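You operate a simulated robot arm through the tools that you are given. There is no shell and no other tool. Be economical: measure what you need, move in short steps, check, and stop when the job is done.

You run a simulated robot arm. Do the job below in one go: nothing can be reset, and whatever is moved stays where it is left.

TASK
Put things in order on the top of the press bench. At the end: the white printed block stands where the small blue pad stood; the small blue pad stands where the green link stood; the green link from the top of the press bench stands on top of the brown small carton (marked "CAPS"); the red block stands on top of the yellow spool; whatever was shut is shut again. Leave all else as you found it, and nothing knocked over.

It is judged by the outcome, as a careful person would: the job done as asked, and still so three seconds after it is handed in. It fails if anything else is knocked over, pushed out of place, dropped, spilled or broken. Lids that push on must go on centred and level and be pressed home; caps that screw on are set level and turned clockwise until they are tight.

THE ROBOT
A 6-joint arm with a two-finger parallel gripper, fixed in place. Base frame: the origin is at the foot of the arm, x ahead of it, y to its left, z up; the work surface is at about z = 0. Lengths are in mm, angles in rad, forces in N, time in s.
With the tool pointing down near the work surface it reaches from about 180 to 460 mm from the base axis. Its first joint turns from -1.222 to 1.222 rad. Payload 1.9 kg.
The tool frame sits at the grasp point between the pads (the TCP): z along the fingers, y along the line on which they close. The tips reach 23 mm beyond it. The gripper opens to 94 mm. The fingers are 38 mm wide and 10 mm thick; the gripper's body (54 by 96 mm) begins 39 mm behind the TCP.
Orientation is told as [roll, pitch, yaw] about the base's x, y, z axes, in that order, counted from this pose: with the fingers straight down and closing along the base's y, the tool's x points along the base's -x, its y along +y and its z along -z.

THE INTERFACE
- The arm moves only by the tool servo_tool. Its argument "moves" is a list of rows, each an object (a shift or turn left out is 0, a gripper value left out holds the last) with "delta_pos": the shift along the base's x, y, z in units of 40 mm (1.0 is 40 mm), a list of three; "delta_rot": the turn, a rotation vector about the base's x, y, z in units of 5 degrees (1.0 is 5 degrees), a list of three; "jaw": the closure, from 0 (fully open) to 1 (shut). In form: [{"delta_pos": [x, y, z], "delta_rot": [wx, wy, wz], "jaw": jaw}, ...]. A call has 1 to 8 rows; each row shifts and turns the commanded pose from where the row before left it. A call with a number of a shift or a turn outside -1 to 1 is refused whole. Rows are played at 5 a second. More than 50 mm and 0.15 rad between two rows, or a gripper value outside its range, and nothing of the call is played. Where a pose cannot be reached the arm comes as near as it can. A force on the tool above 40 N (or 10 N above the force at the start of the call, whichever is more), or a blocked arm, ends the call early, and 0.2 s more pass. Each finger travels about 108 mm/s and halts on what it meets, pressing with about 23 N; the grip force reading is that of the motor and also rises with nothing between the fingers. The clock runs only during rows and for 0.2 s after the last one: add rows that do not move to give the fingers time. The reply holds the time, the measured pose of the TCP, the force on the tool along the base axes, the opening and the grip force, in the units named above and with some noise, with the torque about the TCP (base axes, N m) and any sound that the robot's microphone picked up.
- Cameras (640 x 400 px; columns grow to the right, rows downward): "scene" is fixed at [29.1, 298.8, 429.9]; the picture's right is [-0.95, -0.31, 0.00], its down [-0.14, 0.42, -0.90] and it looks along [0.28, -0.85, -0.44] (base axes); focal length 326 px, centre (320, 200). "wrist" rides on the gripper at [87, 16, -75] in the tool frame; the picture's right is [-0.18, 0.98, 0.00], its down [-0.58, -0.11, -0.81] and it looks along [-0.79, -0.15, 0.59] (tool axes); focal length 243 px, centre (320, 200). There is no depth. A picture from a camera that has moved, and an enlarged one, comes with that camera's place and axes in the base frame and with its lens. The place of the scene camera against the robot may be out by one fixed shift of up to 12 mm in any direction.
- get_image(camera): a new picture of that camera. No time passes.
- inspect(camera, box): a new picture of the part [left, top, right, bottom] of that camera's present view, enlarged. No time passes.
- close_job(): hands the job in; it is judged then, once.

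Work in short steps. Places have to be worked out from the pictures, the camera data and where the tool is seen: move nearer, look again, correct. Check each grasp and each placing, and mend what went wrong. You have 120 turns and 84 pictures in all, those below and enlarged ones among them. Open the gripper and draw the arm clear of the work before you hand the job in, unless the task says otherwise; then end with one line.

The tools are called after "Request:" by a JSON object that holds its "name" and its "arguments". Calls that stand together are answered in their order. servo_tool: Moves the arm, as the interface text tells. Its arguments: {"type":"object","properties":{"moves":{"type":"array"}},"required":["moves"]} The other tools are called the same way: get_image (camera) takes a picture; inspect (camera, box) takes an enlarged picture of a part of a camera's view; close_job () hands the job in.

At the start:

```text
clock: 0.0
position: [285.7, -89.9, 312.5]
tcp_rot: [0.001, 0.001, -0.001]
force: [0.2, -0.3, -0.3]
ft_torque: [-0.02, -0.02, -0.01]
finger_gap: 94.2
grasp_force: 0.0
```

scene: 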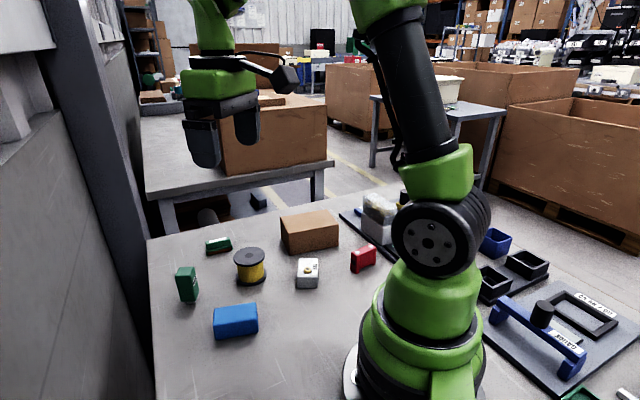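
wrist: 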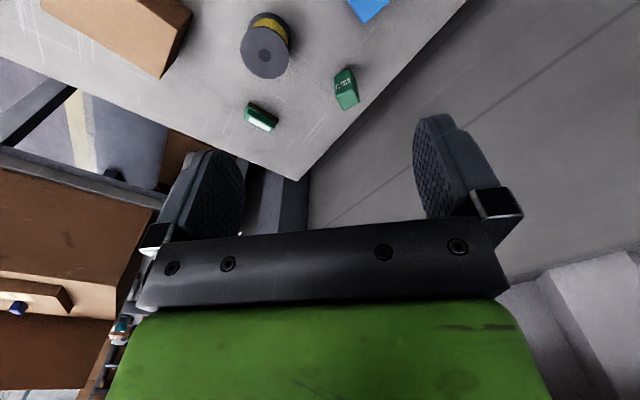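

I start by enlarging the bench area to identify the objects.

Request:
{"name": "inspect", "arguments": {"camera": "scene", "box": [150, 190, 400, 350]}}

Request:
{"name": "inspect", "arguments": {"camera": "scene", "box": [340, 180, 640, 400]}}

Request:
{"name": "inspect", "arguments": {"camera": "wrist", "box": [0, 0, 480, 200]}}

```text
2.50 times, centred on (275, 270) of scene
camera zoom: at [29.1, 298.8, 429.9], right [-0.95, -0.31, 0.0], down [-0.14, 0.42, -0.9], along [0.28, -0.85, -0.44], focal length 815 px, centre (432, 25)
```

zoom: 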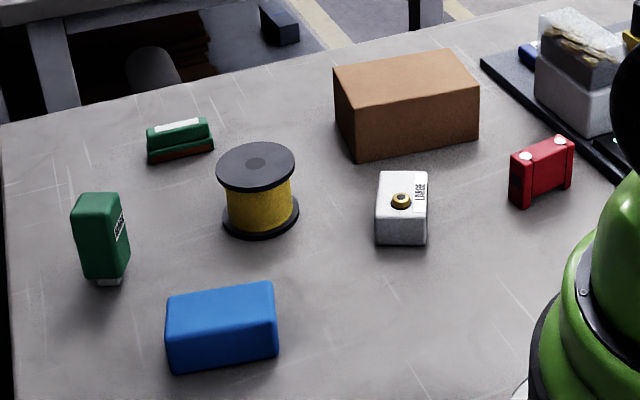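

```text
1.82 times, centred on (490, 290) of scene
camera zoom: at [29.1, 298.8, 429.9], right [-0.95, -0.31, 0.0], down [-0.14, 0.42, -0.9], along [0.28, -0.85, -0.44], focal length 592 px, centre (11, 36)
```

zoom: 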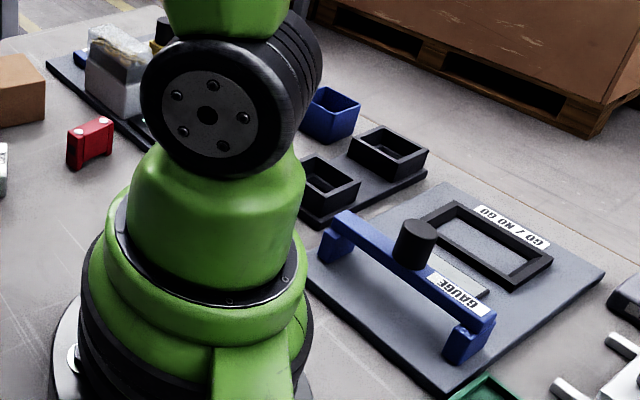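

```text
1.33 times, centred on (240, 100) of wrist
camera zoom: at [199.7, -74.0, 387.4], right [0.18, 0.98, 0.0], down [0.58, -0.11, 0.81], along [0.79, -0.15, -0.59], focal length 324 px, centre (427, 333)
```

zoom: 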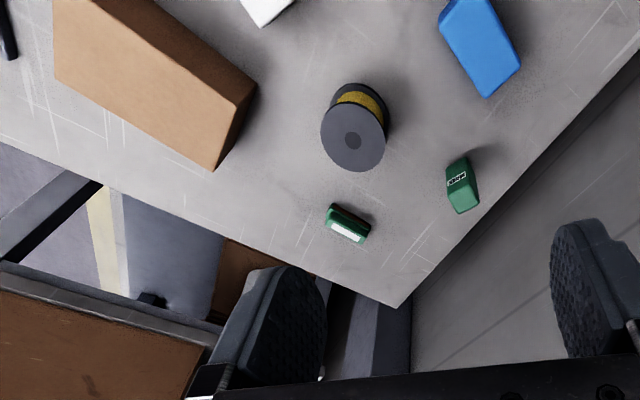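

I tilt the gripper so the wrist camera looks more steeply down and shift it over the bench for a survey.

Request:
{"name": "servo_tool", "arguments": {"moves": [{"delta_pos": [-0.5, -0.5, 0], "delta_rot": [0, 1, 0]}, {"delta_pos": [-0.5, -0.5, 0], "delta_rot": [0, 1, 0]}, {"delta_pos": [0, -0.5, 0], "delta_rot": [0, 1, 0]}, {"delta_rot": [0, 1, 0]}, {"delta_rot": [0, 1, 0]}, {}, {}]}}

Request:
{"name": "get_image", "arguments": {"camera": "wrist"}}

```text
clock: 1.6
position: [244.6, -149.4, 311.4]
tcp_rot: [-0.002, 0.437, 0.001]
force: [-0.6, -0.3, 0.4]
ft_torque: [0.01, -0.04, -0.01]
finger_gap: 94.2
grasp_force: 0.1
```

```text
78 pictures are left
camera wrist: at [198.3, -134.2, 416.9], right [0.17, 0.98, -0.08], down [0.87, -0.11, 0.48], along [0.47, -0.15, -0.87], focal length 243 px, centre (320, 200)
```

wrist: 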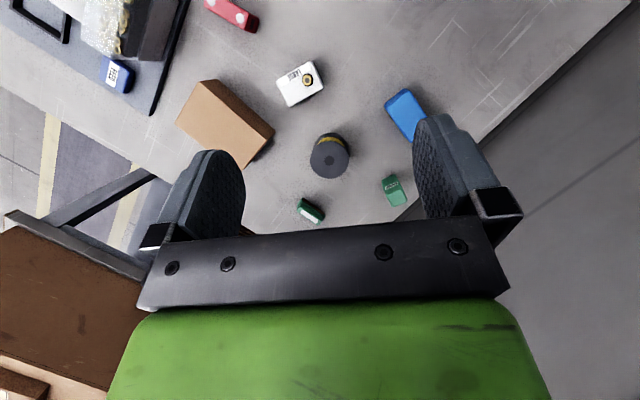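

Request:
{"name": "inspect", "arguments": {"camera": "wrist", "box": [170, 0, 440, 230]}}

Request:
{"name": "inspect", "arguments": {"camera": "wrist", "box": [0, 0, 200, 120]}}

Request:
{"name": "inspect", "arguments": {"camera": "scene", "box": [170, 230, 290, 310]}}

```text
1.74 times, centred on (305, 115) of wrist
camera zoom: at [198.3, -134.2, 416.9], right [0.17, 0.98, -0.08], down [0.87, -0.11, 0.48], along [0.47, -0.15, -0.87], focal length 422 px, centre (346, 348)
```

zoom: 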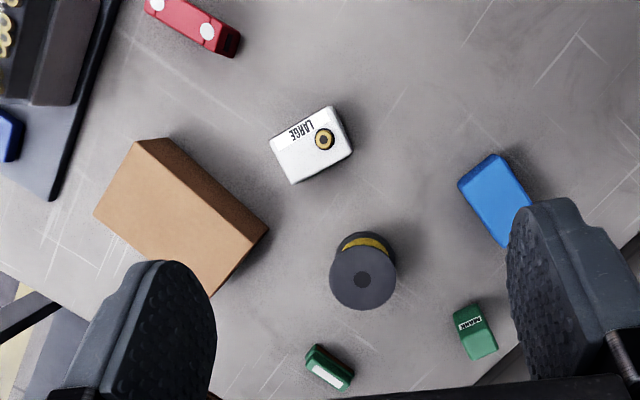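

```text
3.20 times, centred on (100, 60) of wrist
camera zoom: at [198.3, -134.2, 416.9], right [0.17, 0.98, -0.08], down [0.87, -0.11, 0.48], along [0.47, -0.15, -0.87], focal length 776 px, centre (1024, 648)
```

zoom: 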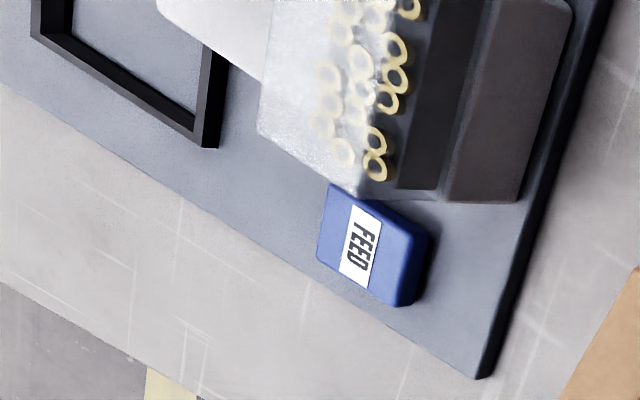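

```text
5.00 times, centred on (230, 270) of scene
camera zoom: at [29.1, 298.8, 429.9], right [-0.95, -0.31, 0.0], down [-0.14, 0.42, -0.9], along [0.28, -0.85, -0.44], focal length 1629 px, centre (770, -150)
```

zoom: 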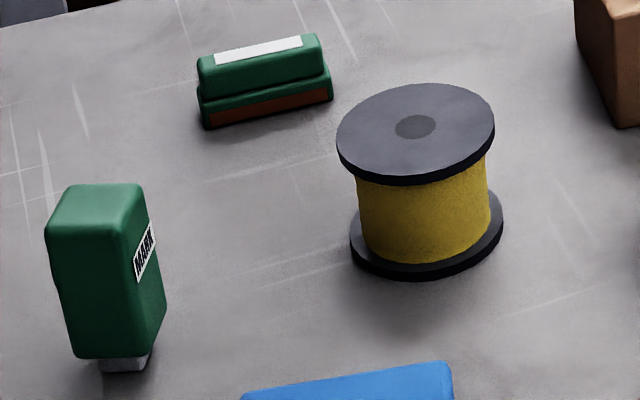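

Two green items; I move nearer to see which is the "link".

Request:
{"name": "servo_tool", "arguments": {"moves": [{"delta_pos": [1, 0.5, -0.7]}, {"delta_pos": [1, 0.5, -0.7]}, {"delta_pos": [0.5, 0, -0.6]}, {}, {}]}}

Request:
{"name": "inspect", "arguments": {"camera": "wrist", "box": [120, 0, 440, 200]}}

```text
refused: row 1 steps farther than a row can; nothing moved
```

```text
2.00 times, centred on (280, 100) of wrist
camera zoom: at [198.3, -134.2, 416.9], right [0.17, 0.98, -0.08], down [0.87, -0.11, 0.48], along [0.47, -0.15, -0.87], focal length 485 px, centre (400, 400)
```

zoom: 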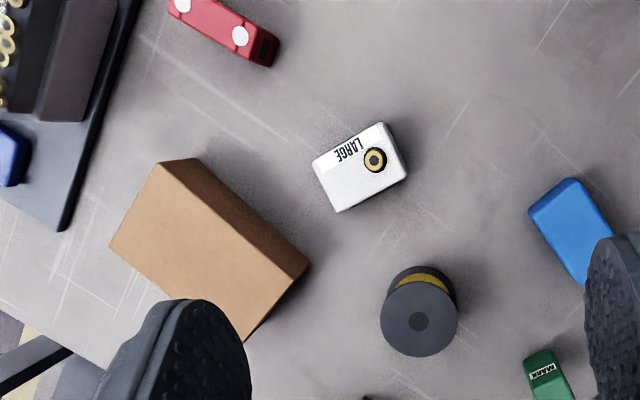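

Steps must stay within 50 mm; I send smaller ones.

Request:
{"name": "servo_tool", "arguments": {"moves": [{"delta_pos": [0.8, 0.3, -0.5]}, {"delta_pos": [0.8, 0.3, -0.5]}, {"delta_pos": [0.8, 0.3, -0.5]}, {"delta_pos": [0, 0, -0.5]}, {}, {}]}}

Request:
{"name": "get_image", "arguments": {"camera": "wrist"}}

```text
clock: 3.0
position: [340.8, -116.0, 233.6]
tcp_rot: [0.0, 0.437, -0.001]
force: [0.2, -0.2, 0.2]
ft_torque: [-0.02, 0.0, -0.01]
finger_gap: 94.1
grasp_force: 0.0
```

```text
73 pictures are left
camera wrist: at [295.4, -98.8, 337.5], right [0.17, 0.98, -0.08], down [0.87, -0.11, 0.49], along [0.47, -0.15, -0.87], focal length 243 px, centre (320, 200)
```

wrist: 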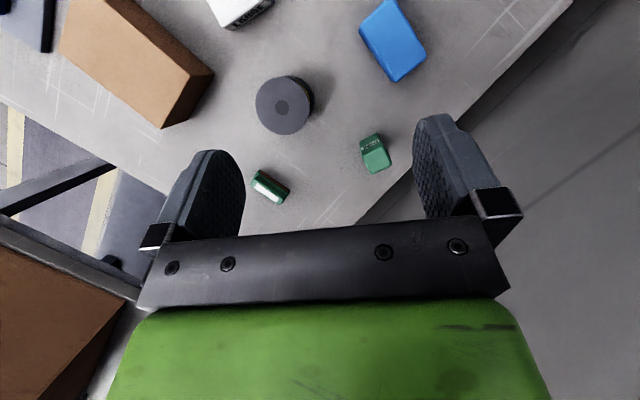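

Request:
{"name": "inspect", "arguments": {"camera": "wrist", "box": [230, 120, 410, 220]}}

Request:
{"name": "inspect", "arguments": {"camera": "wrist", "box": [240, 0, 440, 140]}}

```text
3.56 times, centred on (320, 170) of wrist
camera zoom: at [295.4, -98.8, 337.5], right [0.17, 0.98, -0.08], down [0.87, -0.11, 0.49], along [0.47, -0.15, -0.87], focal length 863 px, centre (320, 307)
```

zoom: 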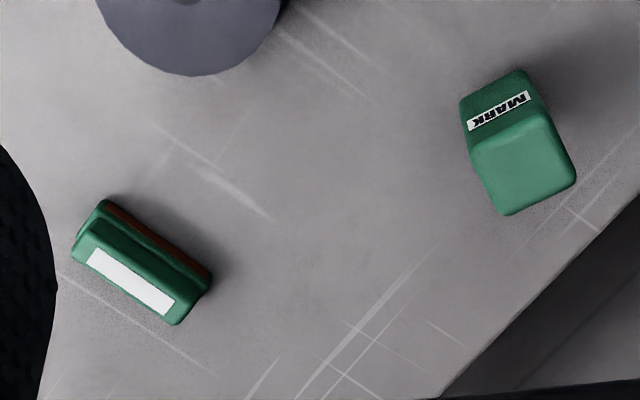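

```text
2.86 times, centred on (340, 70) of wrist
camera zoom: at [295.4, -98.8, 337.5], right [0.17, 0.98, -0.08], down [0.87, -0.11, 0.49], along [0.47, -0.15, -0.87], focal length 693 px, centre (263, 571)
```

zoom: 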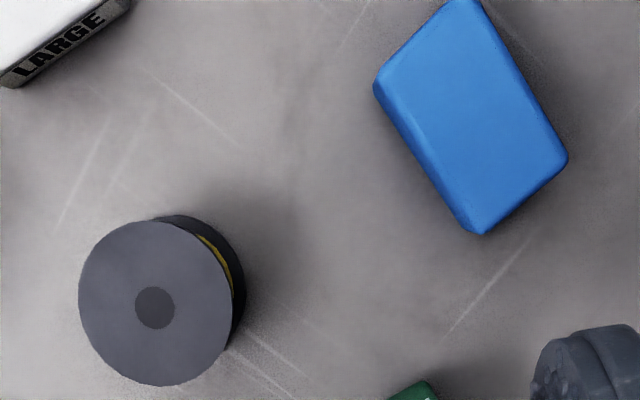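

I look at the green objects closely from lower down, and re-check the scene with the arm elsewhere.

Request:
{"name": "servo_tool", "arguments": {"moves": [{"delta_pos": [0.3, 0, -0.8], "delta_rot": [0, -1, 0]}, {"delta_pos": [0.3, 0, -0.8], "delta_rot": [0, -1, 0]}, {"delta_pos": [0, 0, 0], "delta_rot": [0, -1, 0]}, {}, {}]}}

Request:
{"name": "get_image", "arguments": {"camera": "wrist"}}

Request:
{"name": "get_image", "arguments": {"camera": "scene"}}

```text
clock: 4.2
position: [367.0, -112.7, 169.5]
tcp_rot: [0.0, 0.174, -0.002]
force: [0.3, 0.4, -0.4]
ft_torque: [-0.01, -0.01, 0.02]
finger_gap: 93.7
grasp_force: 0.0
```

```text
70 pictures are left
camera wrist: at [295.1, -97.5, 257.8], right [0.18, 0.98, -0.03], down [0.71, -0.11, 0.69], along [0.68, -0.15, -0.72], focal length 243 px, centre (320, 200)
```

wrist: 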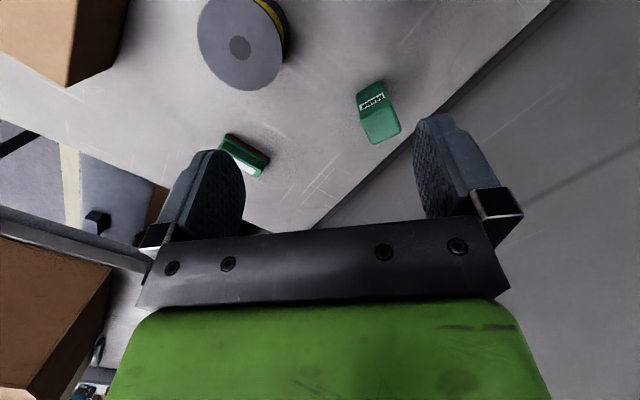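

```text
69 pictures are left
```

scene: 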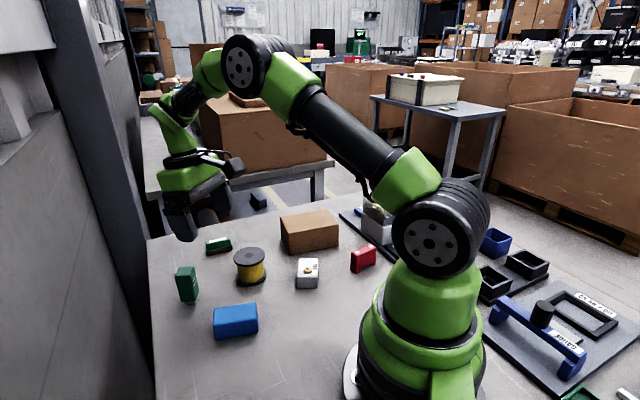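

Request:
{"name": "inspect", "arguments": {"camera": "wrist", "box": [210, 70, 410, 190]}}

Request:
{"name": "inspect", "arguments": {"camera": "scene", "box": [195, 230, 245, 260]}}

Request:
{"name": "inspect", "arguments": {"camera": "scene", "box": [165, 255, 225, 310]}}

```text
3.20 times, centred on (310, 130) of wrist
camera zoom: at [295.1, -97.5, 257.8], right [0.18, 0.98, -0.03], down [0.71, -0.11, 0.69], along [0.68, -0.15, -0.72], focal length 776 px, centre (352, 424)
```

zoom: 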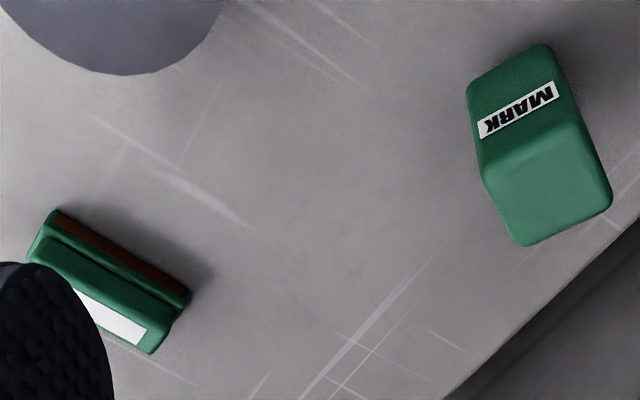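

```text
12.80 times, centred on (220, 245) of scene
camera zoom: at [29.1, 298.8, 429.9], right [-0.95, -0.31, 0.0], down [-0.14, 0.42, -0.9], along [0.28, -0.85, -0.44], focal length 4171 px, centre (1600, -376)
```

zoom: 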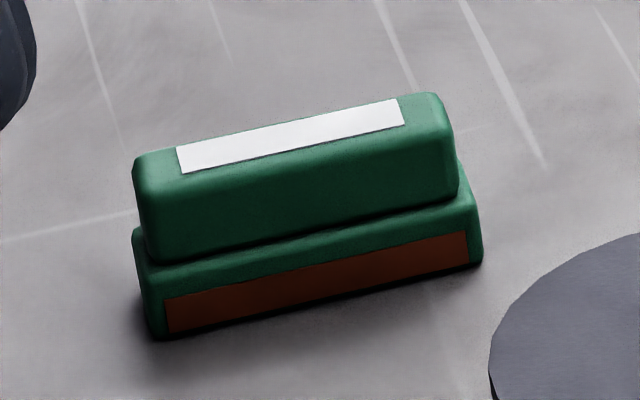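

```text
7.27 times, centred on (195, 282) of scene
camera zoom: at [29.1, 298.8, 429.9], right [-0.95, -0.31, 0.0], down [-0.14, 0.42, -0.9], along [0.28, -0.85, -0.44], focal length 2370 px, centre (1229, -400)
```

zoom: 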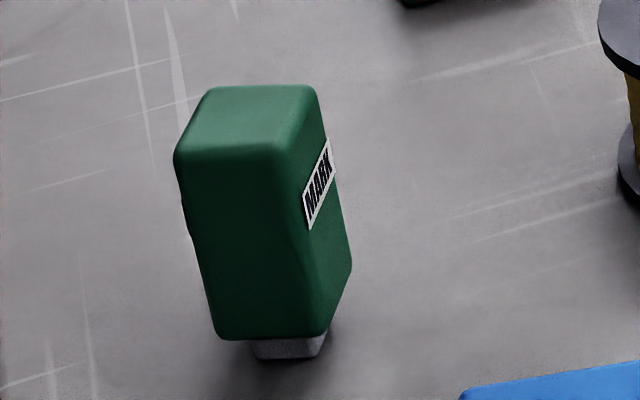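

The low one with a copper bar and label strip looks like the link (the other is a MARK stamp). I survey the rest of the bench for look-alikes, right side first.

Request:
{"name": "servo_tool", "arguments": {"moves": [{"delta_pos": [-0.8, 0, 0.9], "delta_rot": [0, 1, 0]}, {"delta_pos": [-0.8, 0, 0.9], "delta_rot": [0, 1, 0]}, {"delta_pos": [-0.8, -0.4, 0.9], "delta_rot": [0, 1, 0]}, {"delta_pos": [-0.8, -0.8, 0.3], "delta_rot": [0, 0, -1]}, {"delta_pos": [-0.8, -0.8, 0], "delta_rot": [0, 0, -1]}, {"delta_pos": [-0.8, -0.8, 0], "delta_rot": [0, 0, -1]}, {}, {}]}}

Request:
{"name": "get_image", "arguments": {"camera": "wrist"}}

```text
refused: row 3 steps farther than a row can; nothing moved
```

```text
65 pictures are left
camera wrist: at [295.1, -97.5, 257.8], right [0.18, 0.98, -0.03], down [0.71, -0.11, 0.69], along [0.68, -0.15, -0.72], focal length 243 px, centre (320, 200)
```

wrist: 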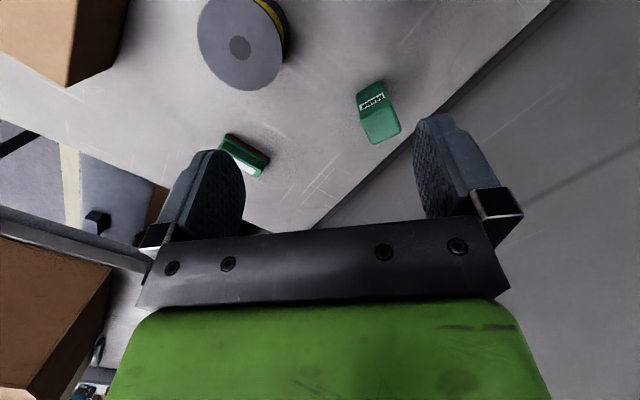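

I raise and swing left to see the unseen half of the bench.

Request:
{"name": "servo_tool", "arguments": {"moves": [{"delta_pos": [-0.7, 0, 0.9]}, {"delta_pos": [-0.6, 0.4, 0.9], "delta_rot": [0, 1, 0]}, {"delta_pos": [-0.6, 0.4, 0.9], "delta_rot": [0, 1, 0]}, {"delta_pos": [-0.5, 1, 0.4], "delta_rot": [0, 0, 0]}, {"delta_pos": [-0.5, 1, 0], "delta_rot": [0, 0, 1]}, {"delta_pos": [0, 1, 0], "delta_rot": [0, 0, 1]}, {"delta_pos": [0, 1, 0], "delta_rot": [0, 0, 1]}, {}]}}

```text
clock: 6.0
position: [249.3, 77.8, 293.4]
tcp_rot: [0.0, 0.349, 0.262]
force: [0.0, 0.2, -0.5]
ft_torque: [0.01, 0.03, 0.03]
finger_gap: 93.9
grasp_force: 0.2
```

Request:
{"name": "get_image", "arguments": {"camera": "wrist"}}

```text
64 pictures are left
camera wrist: at [192.2, 78.7, 393.8], right [-0.09, 0.99, -0.06], down [0.82, 0.11, 0.56], along [0.56, 0.0, -0.83], focal length 243 px, centre (320, 200)
```

wrist: 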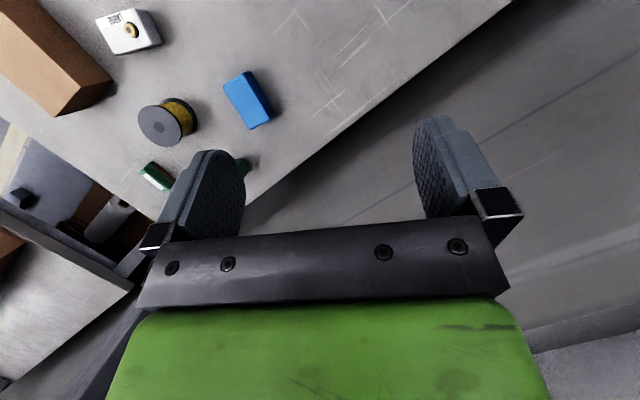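

The left side is empty bench edge, so the whole job is on the right. I swing over the carton/white/red area for careful measurement.

Request:
{"name": "servo_tool", "arguments": {"moves": [{"delta_pos": [0, -1, 0], "delta_rot": [0, 0, -1]}, {"delta_pos": [0, -1.0, 0], "delta_rot": [0, 0, -1]}, {"delta_pos": [0, -1.0, 0], "delta_rot": [0, 0, -1]}, {"delta_pos": [-0.3, -1, 0], "delta_rot": [0, 0, -1]}, {"delta_pos": [-0.3, -1, 0], "delta_rot": [0, 0, -1]}, {"delta_pos": [-0.3, -1, 0], "delta_rot": [0, 0, -1]}, {"delta_pos": [-0.3, -0.6, 0], "delta_rot": [0, 0, -1]}, {}]}}

Request:
{"name": "get_image", "arguments": {"camera": "wrist"}}

```text
clock: 7.8
position: [201.4, -189.0, 293.4]
tcp_rot: [0.002, 0.351, -0.35]
force: [0.0, -0.1, 0.0]
ft_torque: [-0.02, 0.0, -0.01]
finger_gap: 94.0
grasp_force: 0.1
```

```text
63 pictures are left
camera wrist: at [155.7, -154.3, 392.2], right [0.5, 0.86, -0.06], down [0.73, -0.39, 0.56], along [0.46, -0.33, -0.83], focal length 243 px, centre (320, 200)
```

wrist: 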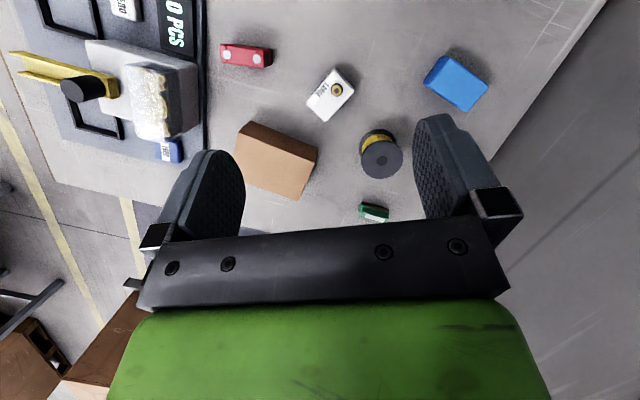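

Request:
{"name": "inspect", "arguments": {"camera": "wrist", "box": [200, 25, 500, 225]}}

Request:
{"name": "inspect", "arguments": {"camera": "wrist", "box": [0, 0, 220, 170]}}

Request:
{"name": "inspect", "arguments": {"camera": "scene", "box": [190, 200, 400, 350]}}

```text
2.00 times, centred on (350, 125) of wrist
camera zoom: at [155.7, -154.3, 392.2], right [0.5, 0.86, -0.06], down [0.73, -0.39, 0.56], along [0.46, -0.33, -0.83], focal length 485 px, centre (260, 350)
```

zoom: 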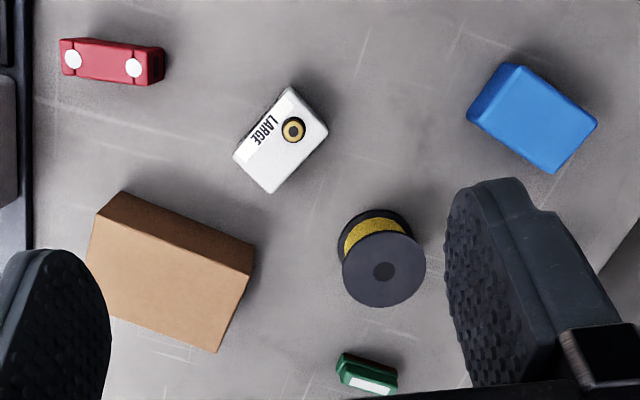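

```text
2.35 times, centred on (110, 85) of wrist
camera zoom: at [155.7, -154.3, 392.2], right [0.5, 0.86, -0.06], down [0.73, -0.39, 0.56], along [0.46, -0.33, -0.83], focal length 571 px, centre (814, 471)
```

zoom: 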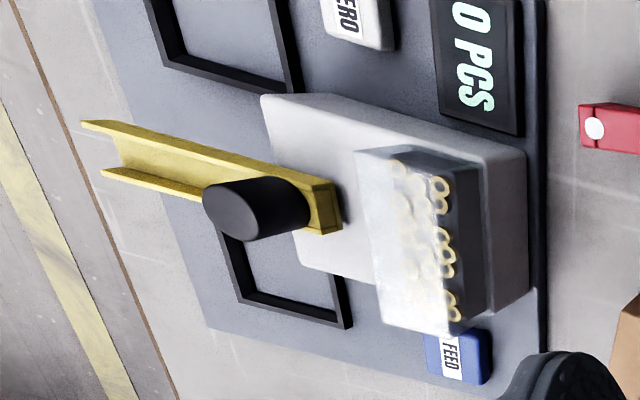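

```text
2.67 times, centred on (295, 275) of scene
camera zoom: at [29.1, 298.8, 429.9], right [-0.95, -0.31, 0.0], down [-0.14, 0.42, -0.9], along [0.28, -0.85, -0.44], focal length 869 px, centre (387, 0)
```

zoom: 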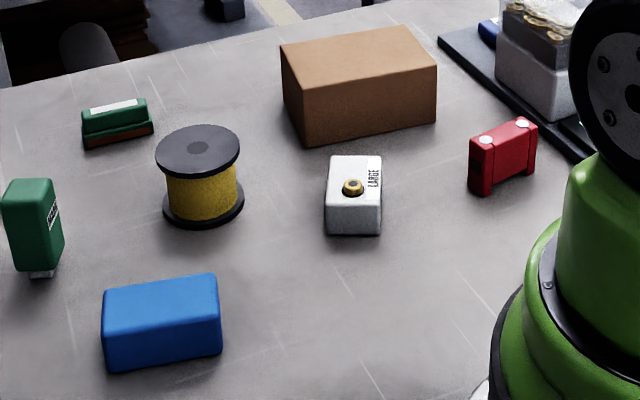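

The objects are identified: FEED is a machine key, the plain blue block is the pad, and the low copper-barred green piece is the link at about (433, -225). That is beyond straight-down reach, so I tilt the tool about 10° outward with yaw about -49° and fly over it.

Request:
{"name": "servo_tool", "arguments": {"moves": [{"delta_rot": [-0.342, -0.94, 0]}, {"delta_rot": [-0.342, -0.94, 0]}, {"delta_pos": [0.5, 0, -0.3], "delta_rot": [-0.342, -0.94, 0]}, {"delta_pos": [0.5, 0, -0.3], "delta_rot": [-0.342, -0.94, 0]}, {"delta_pos": [0.5, 0, -0.3], "delta_rot": [-0.342, -0.94, 0]}, {"delta_pos": [0.5, 0, -0.3], "delta_rot": [-0.342, -0.94, 0]}, {}]}}

Request:
{"name": "servo_tool", "arguments": {"moves": [{"delta_pos": [0.6, -0.1, -0.4], "delta_rot": [0, 0, -0.97]}, {"delta_pos": [0.6, -0.1, -0.4], "delta_rot": [0, 0, -0.97]}, {"delta_pos": [0.6, -0.1, -0.4], "delta_rot": [0, 0, -0.97]}, {"delta_pos": [0.6, -0.2, -0.4], "delta_rot": [0, 0, -0.97]}, {"delta_pos": [0.5, -0.2, -0.4], "delta_rot": [0, 0, -0.97]}, {"delta_pos": [0.5, -0.2, -0.4], "delta_rot": [0, 0, -0.97]}, {}, {}]}}

Request:
{"name": "get_image", "arguments": {"camera": "wrist"}}

```text
clock: 9.4
position: [281.4, -187.7, 246.1]
tcp_rot: [0.001, -0.177, -0.35]
force: [-0.4, -0.2, -0.1]
ft_torque: [0.0, -0.05, -0.04]
finger_gap: 93.9
grasp_force: 0.1
```

```text
clock: 11.2
position: [418.5, -222.4, 150.4]
tcp_rot: [0.0, -0.175, -0.859]
force: [-0.8, -0.4, 0.9]
ft_torque: [0.02, -0.02, -0.01]
finger_gap: 94.2
grasp_force: 0.1
```

```text
59 pictures are left
camera wrist: at [367.1, -137.4, 207.7], right [0.86, 0.51, 0.03], down [0.2, -0.4, 0.9], along [0.47, -0.77, -0.44], focal length 243 px, centre (320, 200)
```

wrist: 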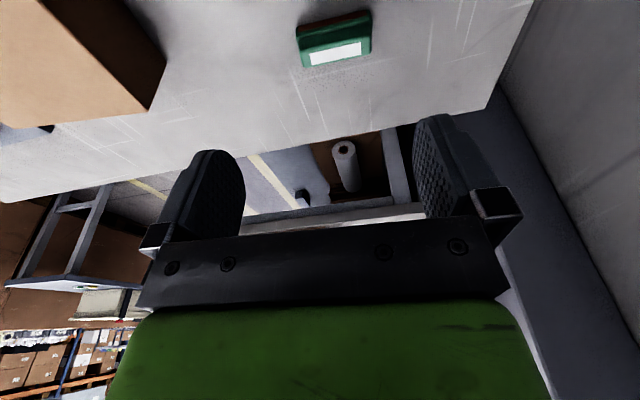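

The link centre computes to about (443, -229), long axis about 44°, length about 56. I step down above it and see whether the arm follows at this tilt.

Request:
{"name": "servo_tool", "arguments": {"moves": [{"delta_pos": [0.2, -0.05, -0.6], "delta_rot": [0, 0, 0.6]}, {"delta_pos": [0.2, -0.05, -0.6]}, {"delta_pos": [0.14, 0, -0.6]}, {"delta_pos": [0, 0, -0.35]}, {}, {}]}}

Request:
{"name": "get_image", "arguments": {"camera": "wrist"}}

```text
clock: 12.6
position: [433.7, -222.0, 63.7]
tcp_rot: [-0.002, -0.175, -0.805]
force: [-0.6, 0.1, 0.3]
ft_torque: [0.0, 0.0, -0.01]
finger_gap: 93.9
grasp_force: 0.0
out of reach, approached as far as the arm can: row 3
```

```text
58 pictures are left
camera wrist: at [378.1, -140.9, 122.1], right [0.83, 0.55, 0.03], down [0.22, -0.39, 0.9], along [0.51, -0.74, -0.44], focal length 243 px, centre (320, 200)
```

wrist: 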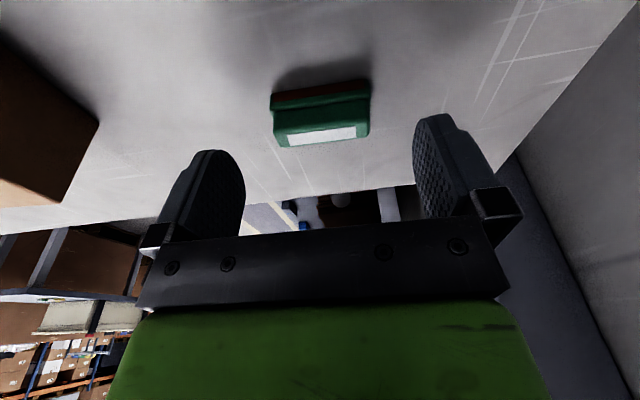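

Only 10 mm short; more outward tilt (20°) about the closing axis should reach. I tilt and hold the height.

Request:
{"name": "servo_tool", "arguments": {"moves": [{"delta_rot": [-0.72, -0.695, 0]}, {"delta_rot": [-0.72, -0.695, 0]}, {"delta_rot": [0, 0, 0]}, {}]}}

```text
clock: 13.6
position: [433.9, -223.7, 63.4]
tcp_rot: [0.0, -0.353, -0.807]
force: [-0.9, -0.3, -0.7]
ft_torque: [0.0, 0.05, 0.0]
finger_gap: 94.0
grasp_force: 0.1
```

It reaches now. I move outward a little and down halfway.

Request:
{"name": "servo_tool", "arguments": {"moves": [{"delta_pos": [0.18, -0.07, -0.3]}, {"delta_pos": [0, 0, -0.3]}, {}, {}]}}

Request:
{"name": "get_image", "arguments": {"camera": "wrist"}}

```text
clock: 14.6
position: [440.8, -225.0, 39.3]
tcp_rot: [0.0, -0.349, -0.806]
force: [1.0, 0.6, -1.2]
ft_torque: [0.0, 0.0, 0.01]
finger_gap: 94.2
grasp_force: 0.1
```

```text
57 pictures are left
camera wrist: at [379.6, -137.1, 79.4], right [0.83, 0.56, 0.06], down [0.11, -0.27, 0.96], along [0.55, -0.79, -0.28], focal length 243 px, centre (320, 200)
```

wrist: 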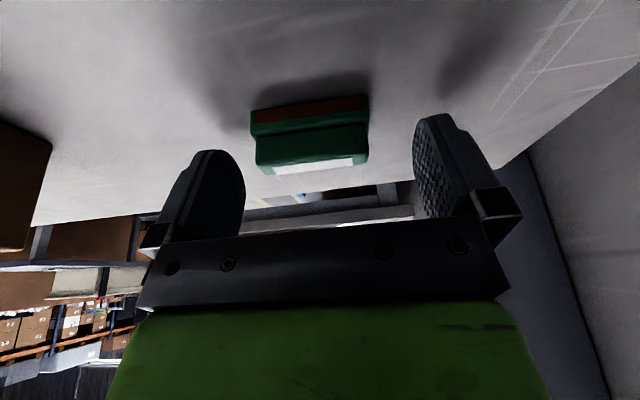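

The link sits ~5 mm left of the finger midline. I correct, go down to z≈31 (tilted finger corner just above the bench), then close.

Request:
{"name": "servo_tool", "arguments": {"moves": [{"delta_pos": [-0.08, -0.06, -0.1]}, {"delta_pos": [0, 0, -0.1]}, {}, {"jaw": 0.3}, {"jaw": 0.5}, {"jaw": 1}, {"jaw": 1}, {"jaw": 1}]}}

Request:
{"name": "get_image", "arguments": {"camera": "wrist"}}

```text
clock: 16.4
position: [438.6, -228.0, 29.9]
tcp_rot: [0.001, -0.35, -0.806]
force: [0.5, -0.1, 2.2]
ft_torque: [-0.07, 0.06, 0.0]
finger_gap: 56.9
grasp_force: 23.2
```

```text
56 pictures are left
camera wrist: at [376.5, -139.7, 71.5], right [0.83, 0.56, 0.06], down [0.11, -0.27, 0.96], along [0.55, -0.79, -0.28], focal length 243 px, centre (320, 200)
```

wrist: 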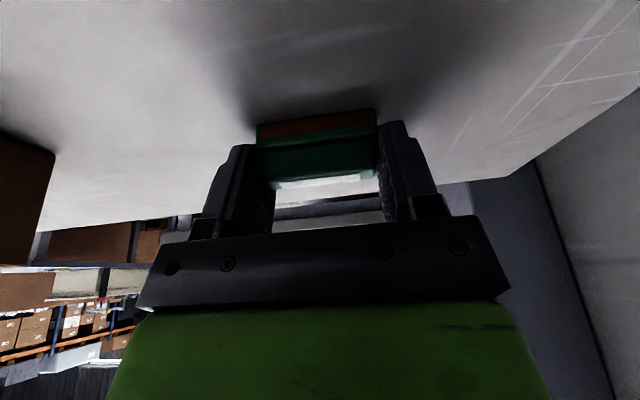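

Link gripped at 57 mm gap. I lift straight up and then check.

Request:
{"name": "servo_tool", "arguments": {"moves": [{"delta_pos": [0, 0, 0.4]}, {"delta_pos": [0, 0, 0.8]}, {"delta_pos": [0, 0, 0.9]}, {"delta_pos": [0, 0, 0.9]}, {}, {}]}}

Request:
{"name": "servo_tool", "arguments": {"moves": [{"delta_pos": [-0.93, -0.48, 0]}, {"delta_pos": [-0.93, -0.48, 0]}, {"delta_pos": [-0.93, -0.48, 0]}, {"delta_pos": [-0.93, -0.48, 0]}, {"delta_pos": [-0.93, -0.48, 0]}, {}, {}]}}

Request:
{"name": "get_image", "arguments": {"camera": "wrist"}}

Request:
{"name": "inspect", "arguments": {"camera": "scene", "box": [180, 130, 400, 290]}}

```text
clock: 17.8
position: [436.8, -225.2, 151.2]
tcp_rot: [0.002, -0.348, -0.806]
force: [0.3, -0.7, -1.2]
ft_torque: [-0.02, 0.02, 0.02]
finger_gap: 0.0
grasp_force: 22.9
```

```text
clock: 19.4
position: [254.2, -321.2, 151.6]
tcp_rot: [0.0, -0.348, -0.806]
force: [-0.7, -0.3, 0.2]
ft_torque: [0.01, 0.0, 0.0]
finger_gap: 0.0
grasp_force: 23.2
```

```text
55 pictures are left
camera wrist: at [193.0, -233.4, 191.7], right [0.83, 0.56, 0.06], down [0.11, -0.27, 0.96], along [0.55, -0.79, -0.28], focal length 243 px, centre (320, 200)
```

wrist: 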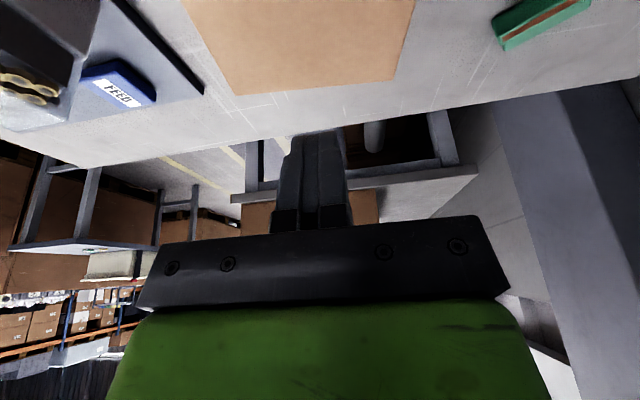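

```text
2.50 times, centred on (290, 210) of scene
camera zoom: at [29.1, 298.8, 429.9], right [-0.95, -0.31, 0.0], down [-0.14, 0.42, -0.9], along [0.28, -0.85, -0.44], focal length 815 px, centre (395, 175)
```

zoom: 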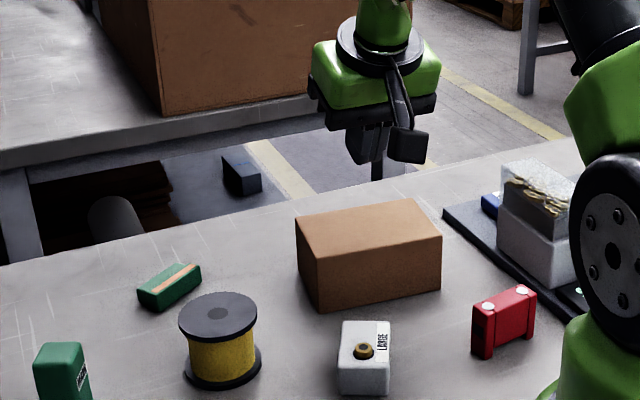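

The link slipped out and appears to have rolled onto its side. I look closely at where and how it lies before re-gripping.

Request:
{"name": "inspect", "arguments": {"camera": "scene", "box": [215, 210, 275, 260]}}

Request:
{"name": "servo_tool", "arguments": {"moves": [{"delta_pos": [0.3, 0.3, 0.9], "delta_rot": [0.72, 0.695, 0], "jaw": 0}, {"delta_pos": [0.3, 0.3, 0.9], "delta_rot": [0.72, 0.695, 0]}, {"delta_pos": [0.8, 0.6, 0.6], "delta_rot": [0.72, 0.695, 0]}, {"delta_pos": [0.8, 0.6, 0.6], "delta_rot": [0.72, 0.695, 0]}, {"delta_pos": [0.8, 0.6, 0], "delta_rot": [0.72, 0.695, 0]}, {"delta_rot": [0.72, 0.695, 0]}, {}, {}]}}

Request:
{"name": "get_image", "arguments": {"camera": "wrist"}}

```text
8.00 times, centred on (245, 235) of scene
camera zoom: at [29.1, 298.8, 429.9], right [-0.95, -0.31, 0.0], down [-0.14, 0.42, -0.9], along [0.28, -0.85, -0.44], focal length 2607 px, centre (920, -80)
```

zoom: 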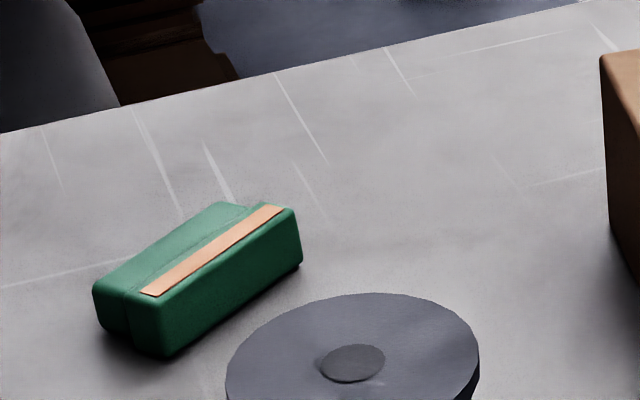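

```text
clock: 21.2
position: [353.2, -200.6, 272.5]
tcp_rot: [0.0, 0.173, -0.807]
force: [-0.6, -0.6, 0.5]
ft_torque: [0.01, 0.01, -0.03]
finger_gap: 94.1
grasp_force: 0.1
out of reach, approached as far as the arm can: row 5, 6
```

```text
52 pictures are left
camera wrist: at [315.6, -137.2, 362.0], right [0.83, 0.55, -0.03], down [0.41, -0.59, 0.69], along [0.36, -0.59, -0.72], focal length 243 px, centre (320, 200)
```

wrist: 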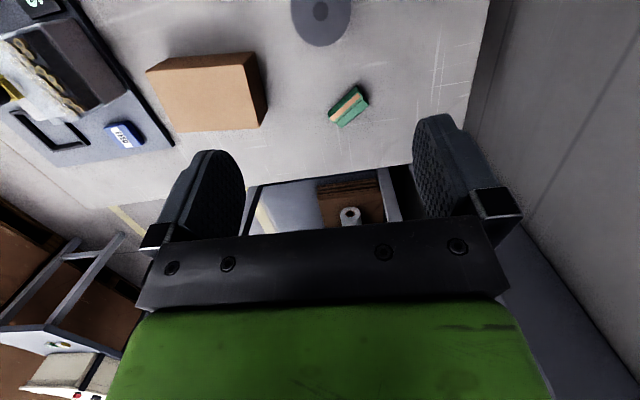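

The link lies rolled 90° outward (copper up) at about (418, -242), long axis ~80°. I approach with yaw -10°, tilt 10° outward, so this time the pads can sit flat and low on its ends.

Request:
{"name": "servo_tool", "arguments": {"moves": [{"delta_pos": [0.1, -0.1, -0.6], "delta_rot": [-0.72, -0.695, 0]}, {"delta_pos": [0.1, -0.1, -0.6], "delta_rot": [-0.72, -0.695, 0]}, {"delta_pos": [0.1, -0.1, -0.6], "delta_rot": [-0.72, -0.695, 0]}, {"delta_pos": [0.1, -0.1, -0.6], "delta_rot": [-0.72, -0.695, 0]}, {"delta_pos": [0.3, -0.2, -0.5], "delta_rot": [0, 0, 1]}, {"delta_pos": [0.3, -0.2, -0.5], "delta_rot": [0, 0, 1]}, {"delta_pos": [0.2, -0.2, -0.5], "delta_rot": [0, 0, 1]}, {}]}}

Request:
{"name": "servo_tool", "arguments": {"moves": [{"delta_rot": [0, 0, 1]}, {"delta_rot": [0, 0, 1]}, {"delta_rot": [0, 0, 1]}, {"delta_rot": [0, 0, 1]}, {}, {}]}}

Request:
{"name": "get_image", "arguments": {"camera": "wrist"}}

```text
clock: 23.0
position: [397.5, -241.5, 123.7]
tcp_rot: [0.0, -0.174, -0.542]
force: [-0.1, -0.9, 0.1]
ft_torque: [0.0, 0.02, 0.0]
finger_gap: 93.6
grasp_force: 0.1
out of reach, approached as far as the arm can: row 1
```

```text
clock: 24.4
position: [398.0, -241.8, 124.8]
tcp_rot: [-0.001, -0.175, -0.193]
force: [1.0, 0.6, -0.3]
ft_torque: [-0.01, 0.0, 0.02]
finger_gap: 94.2
grasp_force: 0.1
```

```text
51 pictures are left
camera wrist: at [305.6, -206.8, 183.4], right [0.37, 0.93, 0.03], down [0.4, -0.19, 0.9], along [0.84, -0.32, -0.44], focal length 243 px, centre (320, 200)
```

wrist: 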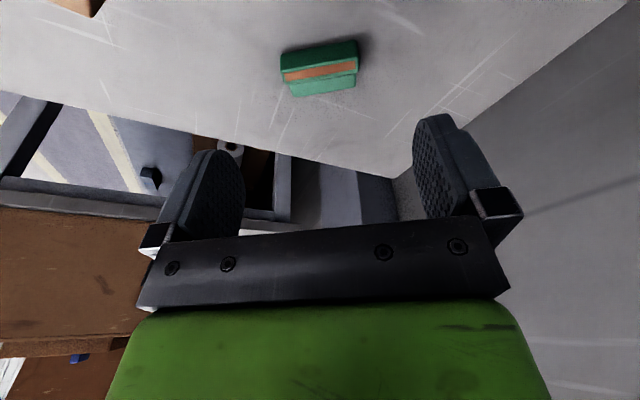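

Request:
{"name": "inspect", "arguments": {"camera": "wrist", "box": [260, 20, 380, 110]}}

```text
4.44 times, centred on (320, 65) of wrist
camera zoom: at [305.6, -206.8, 183.4], right [0.37, 0.93, 0.03], down [0.4, -0.19, 0.9], along [0.84, -0.32, -0.44], focal length 1078 px, centre (320, 800)
```

zoom: 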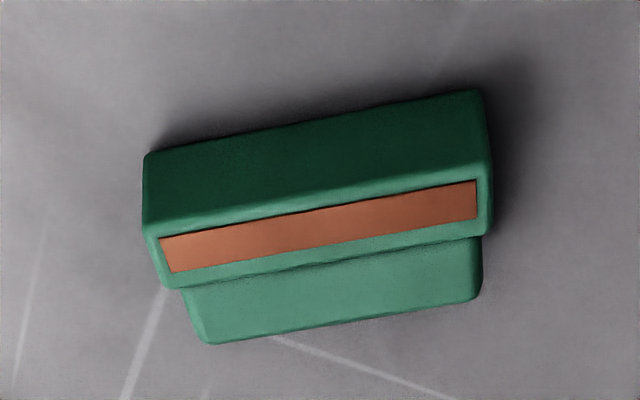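

Now the shape is clear: a long base slab (57×10×21) with a shorter upper block. I grip the base slab squarely by its ends, at (413, -246); first hover at z≈55 and check alignment.

Request:
{"name": "servo_tool", "arguments": {"moves": [{"delta_pos": [0.2, -0.05, -0.8], "delta_rot": [0, 0, -0.2]}, {"delta_pos": [0.18, -0.05, -0.8]}, {"delta_pos": [0, 0, -0.15]}, {}, {}]}}

Request:
{"name": "get_image", "arguments": {"camera": "wrist"}}

```text
clock: 25.6
position: [415.1, -246.7, 55.1]
tcp_rot: [0.0, -0.176, -0.213]
force: [-0.2, 0.8, 0.2]
ft_torque: [-0.03, -0.01, 0.02]
finger_gap: 94.0
grasp_force: 0.0
```

```text
49 pictures are left
camera wrist: at [322.6, -208.9, 113.5], right [0.38, 0.92, 0.03], down [0.4, -0.2, 0.9], along [0.83, -0.33, -0.44], focal length 243 px, centre (320, 200)
```

wrist: 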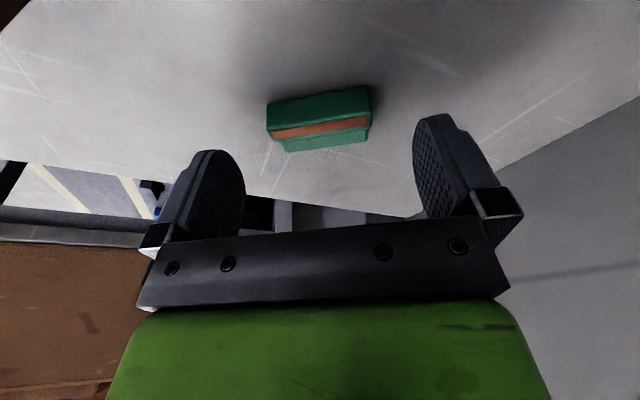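

Centred. I lower to z≈28, close, and lift only a few mm to test the hold.

Request:
{"name": "servo_tool", "arguments": {"moves": [{"delta_pos": [0, 0.03, -0.35]}, {"delta_pos": [0, 0, -0.32]}, {}, {"jaw": 0.3}, {"jaw": 1}, {"jaw": 1}, {"jaw": 1}, {}]}}

Request:
{"name": "servo_tool", "arguments": {"moves": [{"delta_pos": [0, 0, 0.1]}, {"delta_pos": [0, 0, 0.1]}, {"delta_pos": [0, 0, 0.1]}, {}]}}

Request:
{"name": "get_image", "arguments": {"camera": "wrist"}}

```text
clock: 27.4
position: [414.0, -244.8, 29.1]
tcp_rot: [0.0, -0.175, -0.213]
force: [0.8, -0.4, 0.2]
ft_torque: [0.01, -0.01, 0.04]
finger_gap: 56.7
grasp_force: 23.1
```

```text
clock: 28.4
position: [413.8, -243.7, 40.5]
tcp_rot: [0.001, -0.172, -0.214]
force: [-0.8, -0.2, -0.1]
ft_torque: [-0.01, 0.01, -0.03]
finger_gap: 56.8
grasp_force: 23.1
```

```text
48 pictures are left
camera wrist: at [322.0, -207.7, 99.0], right [0.38, 0.92, 0.03], down [0.4, -0.2, 0.9], along [0.83, -0.33, -0.44], focal length 243 px, centre (320, 200)
```

wrist: 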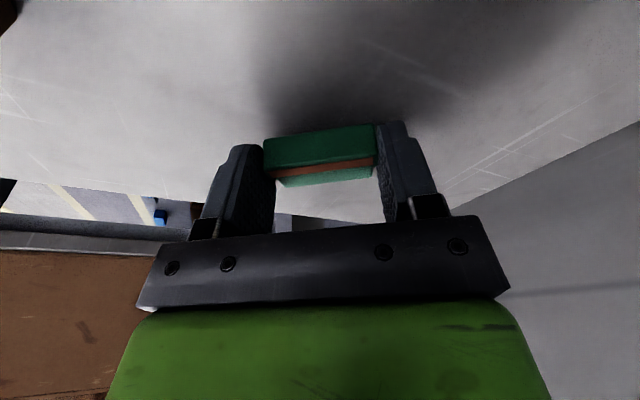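

Held firmly this time. To set it upright I need a regrip: I carry it (still on its side) to the clear space near the robot at (200, -100).

Request:
{"name": "servo_tool", "arguments": {"moves": [{"delta_pos": [0, 0, 0.8]}, {"delta_pos": [0, 0, 0.8]}, {"delta_pos": [-0.6, 0.4, 0.8]}, {"delta_pos": [-0.95, 0.6, 0]}, {"delta_pos": [-0.95, 0.65, 0]}, {"delta_pos": [-0.95, 0.65, 0]}, {"delta_pos": [-0.95, 0.65, 0]}, {"delta_pos": [-0.95, 0.65, 0]}]}}

Request:
{"name": "get_image", "arguments": {"camera": "scene"}}

```text
clock: 30.2
position: [206.6, -105.8, 135.7]
tcp_rot: [0.001, -0.175, -0.202]
force: [0.2, -0.3, -0.6]
ft_torque: [0.05, 0.01, 0.0]
finger_gap: 56.8
grasp_force: 23.3
out of reach, approached as far as the arm can: row 8
```

```text
47 pictures are left
```

scene: 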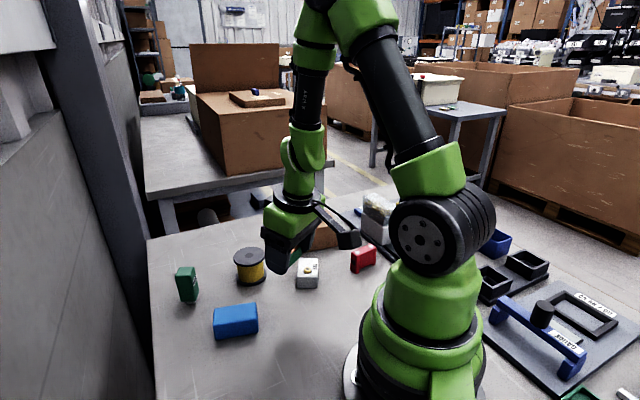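

It is carried safely. I lower it here to the bench and release, opening only partway.

Request:
{"name": "servo_tool", "arguments": {"moves": [{"delta_pos": [0.05, 0, -0.8]}, {"delta_pos": [0, 0, -0.8]}, {"delta_pos": [0, 0, -0.6]}, {"delta_pos": [0, 0, -0.35]}, {}, {}]}}

Request:
{"name": "get_image", "arguments": {"camera": "wrist"}}

```text
clock: 31.6
position: [255.9, -79.4, 77.4]
tcp_rot: [0.005, -0.171, -0.212]
force: [-0.1, -0.5, 0.3]
ft_torque: [0.01, -0.01, 0.02]
finger_gap: 56.6
grasp_force: 23.2
out of reach, approached as far as the arm can: row 1, 2, 3, 4
```

```text
46 pictures are left
camera wrist: at [165.4, -42.8, 136.8], right [0.38, 0.92, 0.04], down [0.4, -0.2, 0.89], along [0.83, -0.33, -0.45], focal length 243 px, centre (320, 200)
```

wrist: 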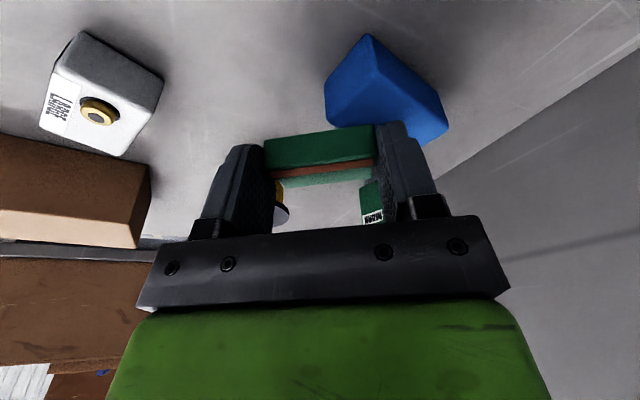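

The inner limit deflected the arm toward the pad (nothing touched). I lift and use the free bench to the left instead: (268, 70), tool vertical, yaw +15°.

Request:
{"name": "servo_tool", "arguments": {"moves": [{"delta_pos": [0, 0, 0.9]}, {"delta_pos": [0, 0, 0.5], "delta_rot": [0.21, 0.98, 0]}, {"delta_pos": [0, 0.5, 0], "delta_rot": [0.21, 0.98, 0]}, {"delta_pos": [0, 0.9, 0], "delta_rot": [0, 0, 1]}, {"delta_pos": [0.1, 0.9, 0], "delta_rot": [0, 0, 1]}, {"delta_pos": [0.1, 0.9, 0], "delta_rot": [0, 0, 1]}, {"delta_pos": [0.1, 0.5, 0], "delta_rot": [0, 0, 1]}, {"delta_rot": [0, 0, 1]}]}}

```text
clock: 33.4
position: [271.2, 48.4, 96.0]
tcp_rot: [0.043, -0.172, 0.224]
force: [0.3, 0.0, 0.1]
ft_torque: [0.01, 0.0, -0.02]
finger_gap: 56.6
grasp_force: 23.2
out of reach, approached as far as the arm can: row 1, 2, 3, 7
```

Request:
{"name": "servo_tool", "arguments": {"moves": [{"delta_pos": [0, 0.1, 0.8]}, {"delta_pos": [0, 0.2, 0], "delta_rot": [-0.22, 0.97, 0]}, {"delta_pos": [0, 0.1, 0], "delta_rot": [-0.22, 0.97, 0]}, {}, {}]}}

Request:
{"name": "get_image", "arguments": {"camera": "wrist"}}

```text
clock: 34.6
position: [270.6, 65.1, 117.4]
tcp_rot: [0.041, 0.004, 0.223]
force: [0.6, -0.3, -0.3]
ft_torque: [-0.02, 0.01, 0.0]
finger_gap: 56.9
grasp_force: 22.9
out of reach, approached as far as the arm can: row 1
```

```text
45 pictures are left
camera wrist: at [185.0, 58.8, 193.3], right [-0.04, 1.0, 0.04], down [0.6, -0.01, 0.8], along [0.8, 0.05, -0.6], focal length 243 px, centre (320, 200)
```

wrist: 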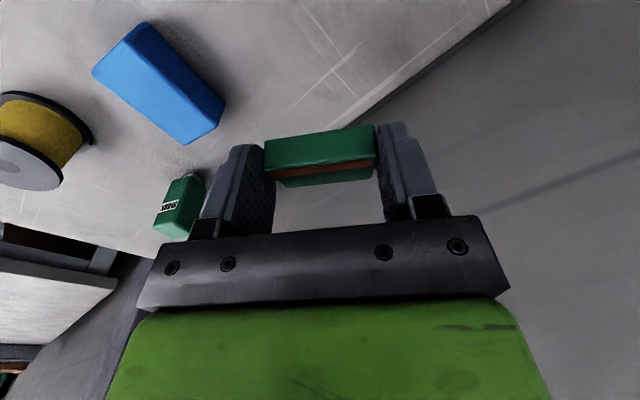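

Good. I level the roll, lower to just above the bench and release gently.

Request:
{"name": "servo_tool", "arguments": {"moves": [{"delta_pos": [0, 0, -0.6], "delta_rot": [-0.46, -0.1, 0]}, {"delta_pos": [0, 0, -0.7]}, {"delta_pos": [0, 0, -0.6]}, {"delta_pos": [0, 0, -0.25]}, {}, {}]}}

```text
clock: 36.0
position: [270.1, 66.8, 33.2]
tcp_rot: [-0.002, 0.001, 0.223]
force: [-2.8, -0.5, 17.8]
ft_torque: [0.07, -0.29, -0.01]
finger_gap: 57.0
grasp_force: 22.9
```

Contact felt (18 N). I ease up 1 mm and open.

Request:
{"name": "servo_tool", "arguments": {"moves": [{"delta_pos": [0, 0, 0.03]}, {"jaw": 0.3}, {"jaw": 0.22}, {}, {}]}}

Request:
{"name": "get_image", "arguments": {"camera": "wrist"}}

```text
clock: 37.2
position: [270.2, 64.8, 33.9]
tcp_rot: [0.001, 0.001, 0.222]
force: [0.0, -0.1, 0.9]
ft_torque: [-0.02, -0.02, 0.02]
finger_gap: 73.3
grasp_force: 0.0
```

```text
44 pictures are left
camera wrist: at [183.1, 62.3, 108.2], right [-0.04, 1.0, 0.0], down [0.59, 0.02, 0.8], along [0.8, 0.03, -0.59], focal length 243 px, centre (320, 200)
```

wrist: 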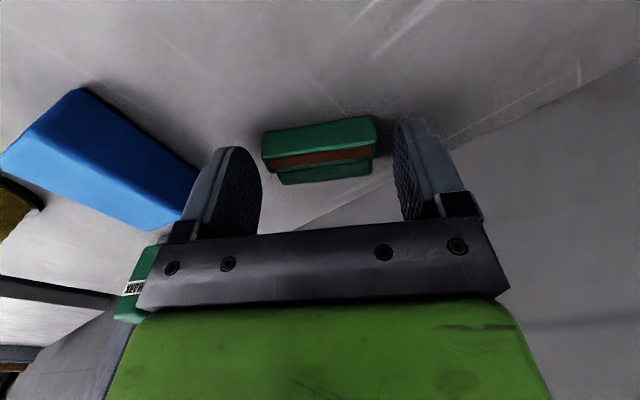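

Link rests flat on its side at (268, 66). I lift, then tilt the tool 60° inward about the closing axis.

Request:
{"name": "servo_tool", "arguments": {"moves": [{"delta_pos": [0, 0, 0.9], "jaw": 0.1}, {"delta_pos": [0, 0, 0.9]}, {"delta_rot": [-0.22, 0.975, 0]}, {"delta_rot": [-0.22, 0.975, 0]}, {"delta_rot": [-0.22, 0.975, 0]}, {"delta_rot": [-0.22, 0.975, 0]}, {"delta_rot": [-0.22, 0.975, 0]}, {"delta_rot": [-0.22, 0.975, 0]}]}}

Request:
{"name": "servo_tool", "arguments": {"moves": [{"delta_rot": [-0.22, 0.975, 0]}, {"delta_rot": [-0.22, 0.975, 0]}, {"delta_rot": [-0.22, 0.975, 0]}, {"delta_rot": [-0.22, 0.975, 0]}, {"delta_rot": [-0.22, 0.975, 0]}, {"delta_rot": [-0.22, 0.975, 0]}, {}, {}]}}

Request:
{"name": "get_image", "arguments": {"camera": "wrist"}}

```text
clock: 39.0
position: [272.0, 66.0, 105.7]
tcp_rot: [0.003, 0.528, 0.224]
force: [-0.3, -0.1, 0.6]
ft_torque: [-0.01, -0.03, -0.01]
finger_gap: 84.2
grasp_force: 0.1
```

```text
clock: 40.8
position: [270.4, 66.4, 105.5]
tcp_rot: [0.003, 1.05, 0.225]
force: [-0.5, 0.1, -0.4]
ft_torque: [-0.01, -0.02, 0.01]
finger_gap: 84.4
grasp_force: 0.0
```

```text
43 pictures are left
camera wrist: at [289.2, 85.9, 217.8], right [-0.13, 0.98, -0.16], down [0.99, 0.11, -0.1], along [-0.08, -0.17, -0.98], focal length 243 px, centre (320, 200)
```

wrist: 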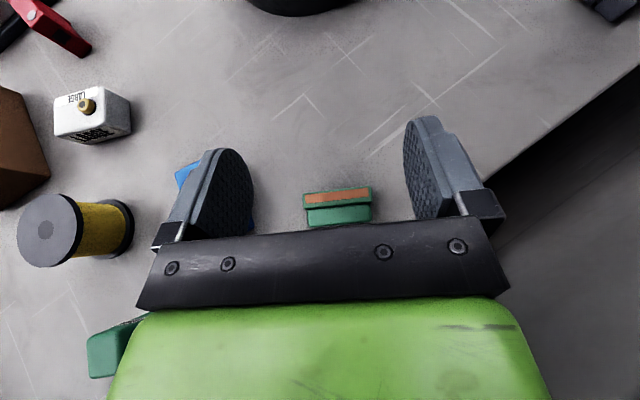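

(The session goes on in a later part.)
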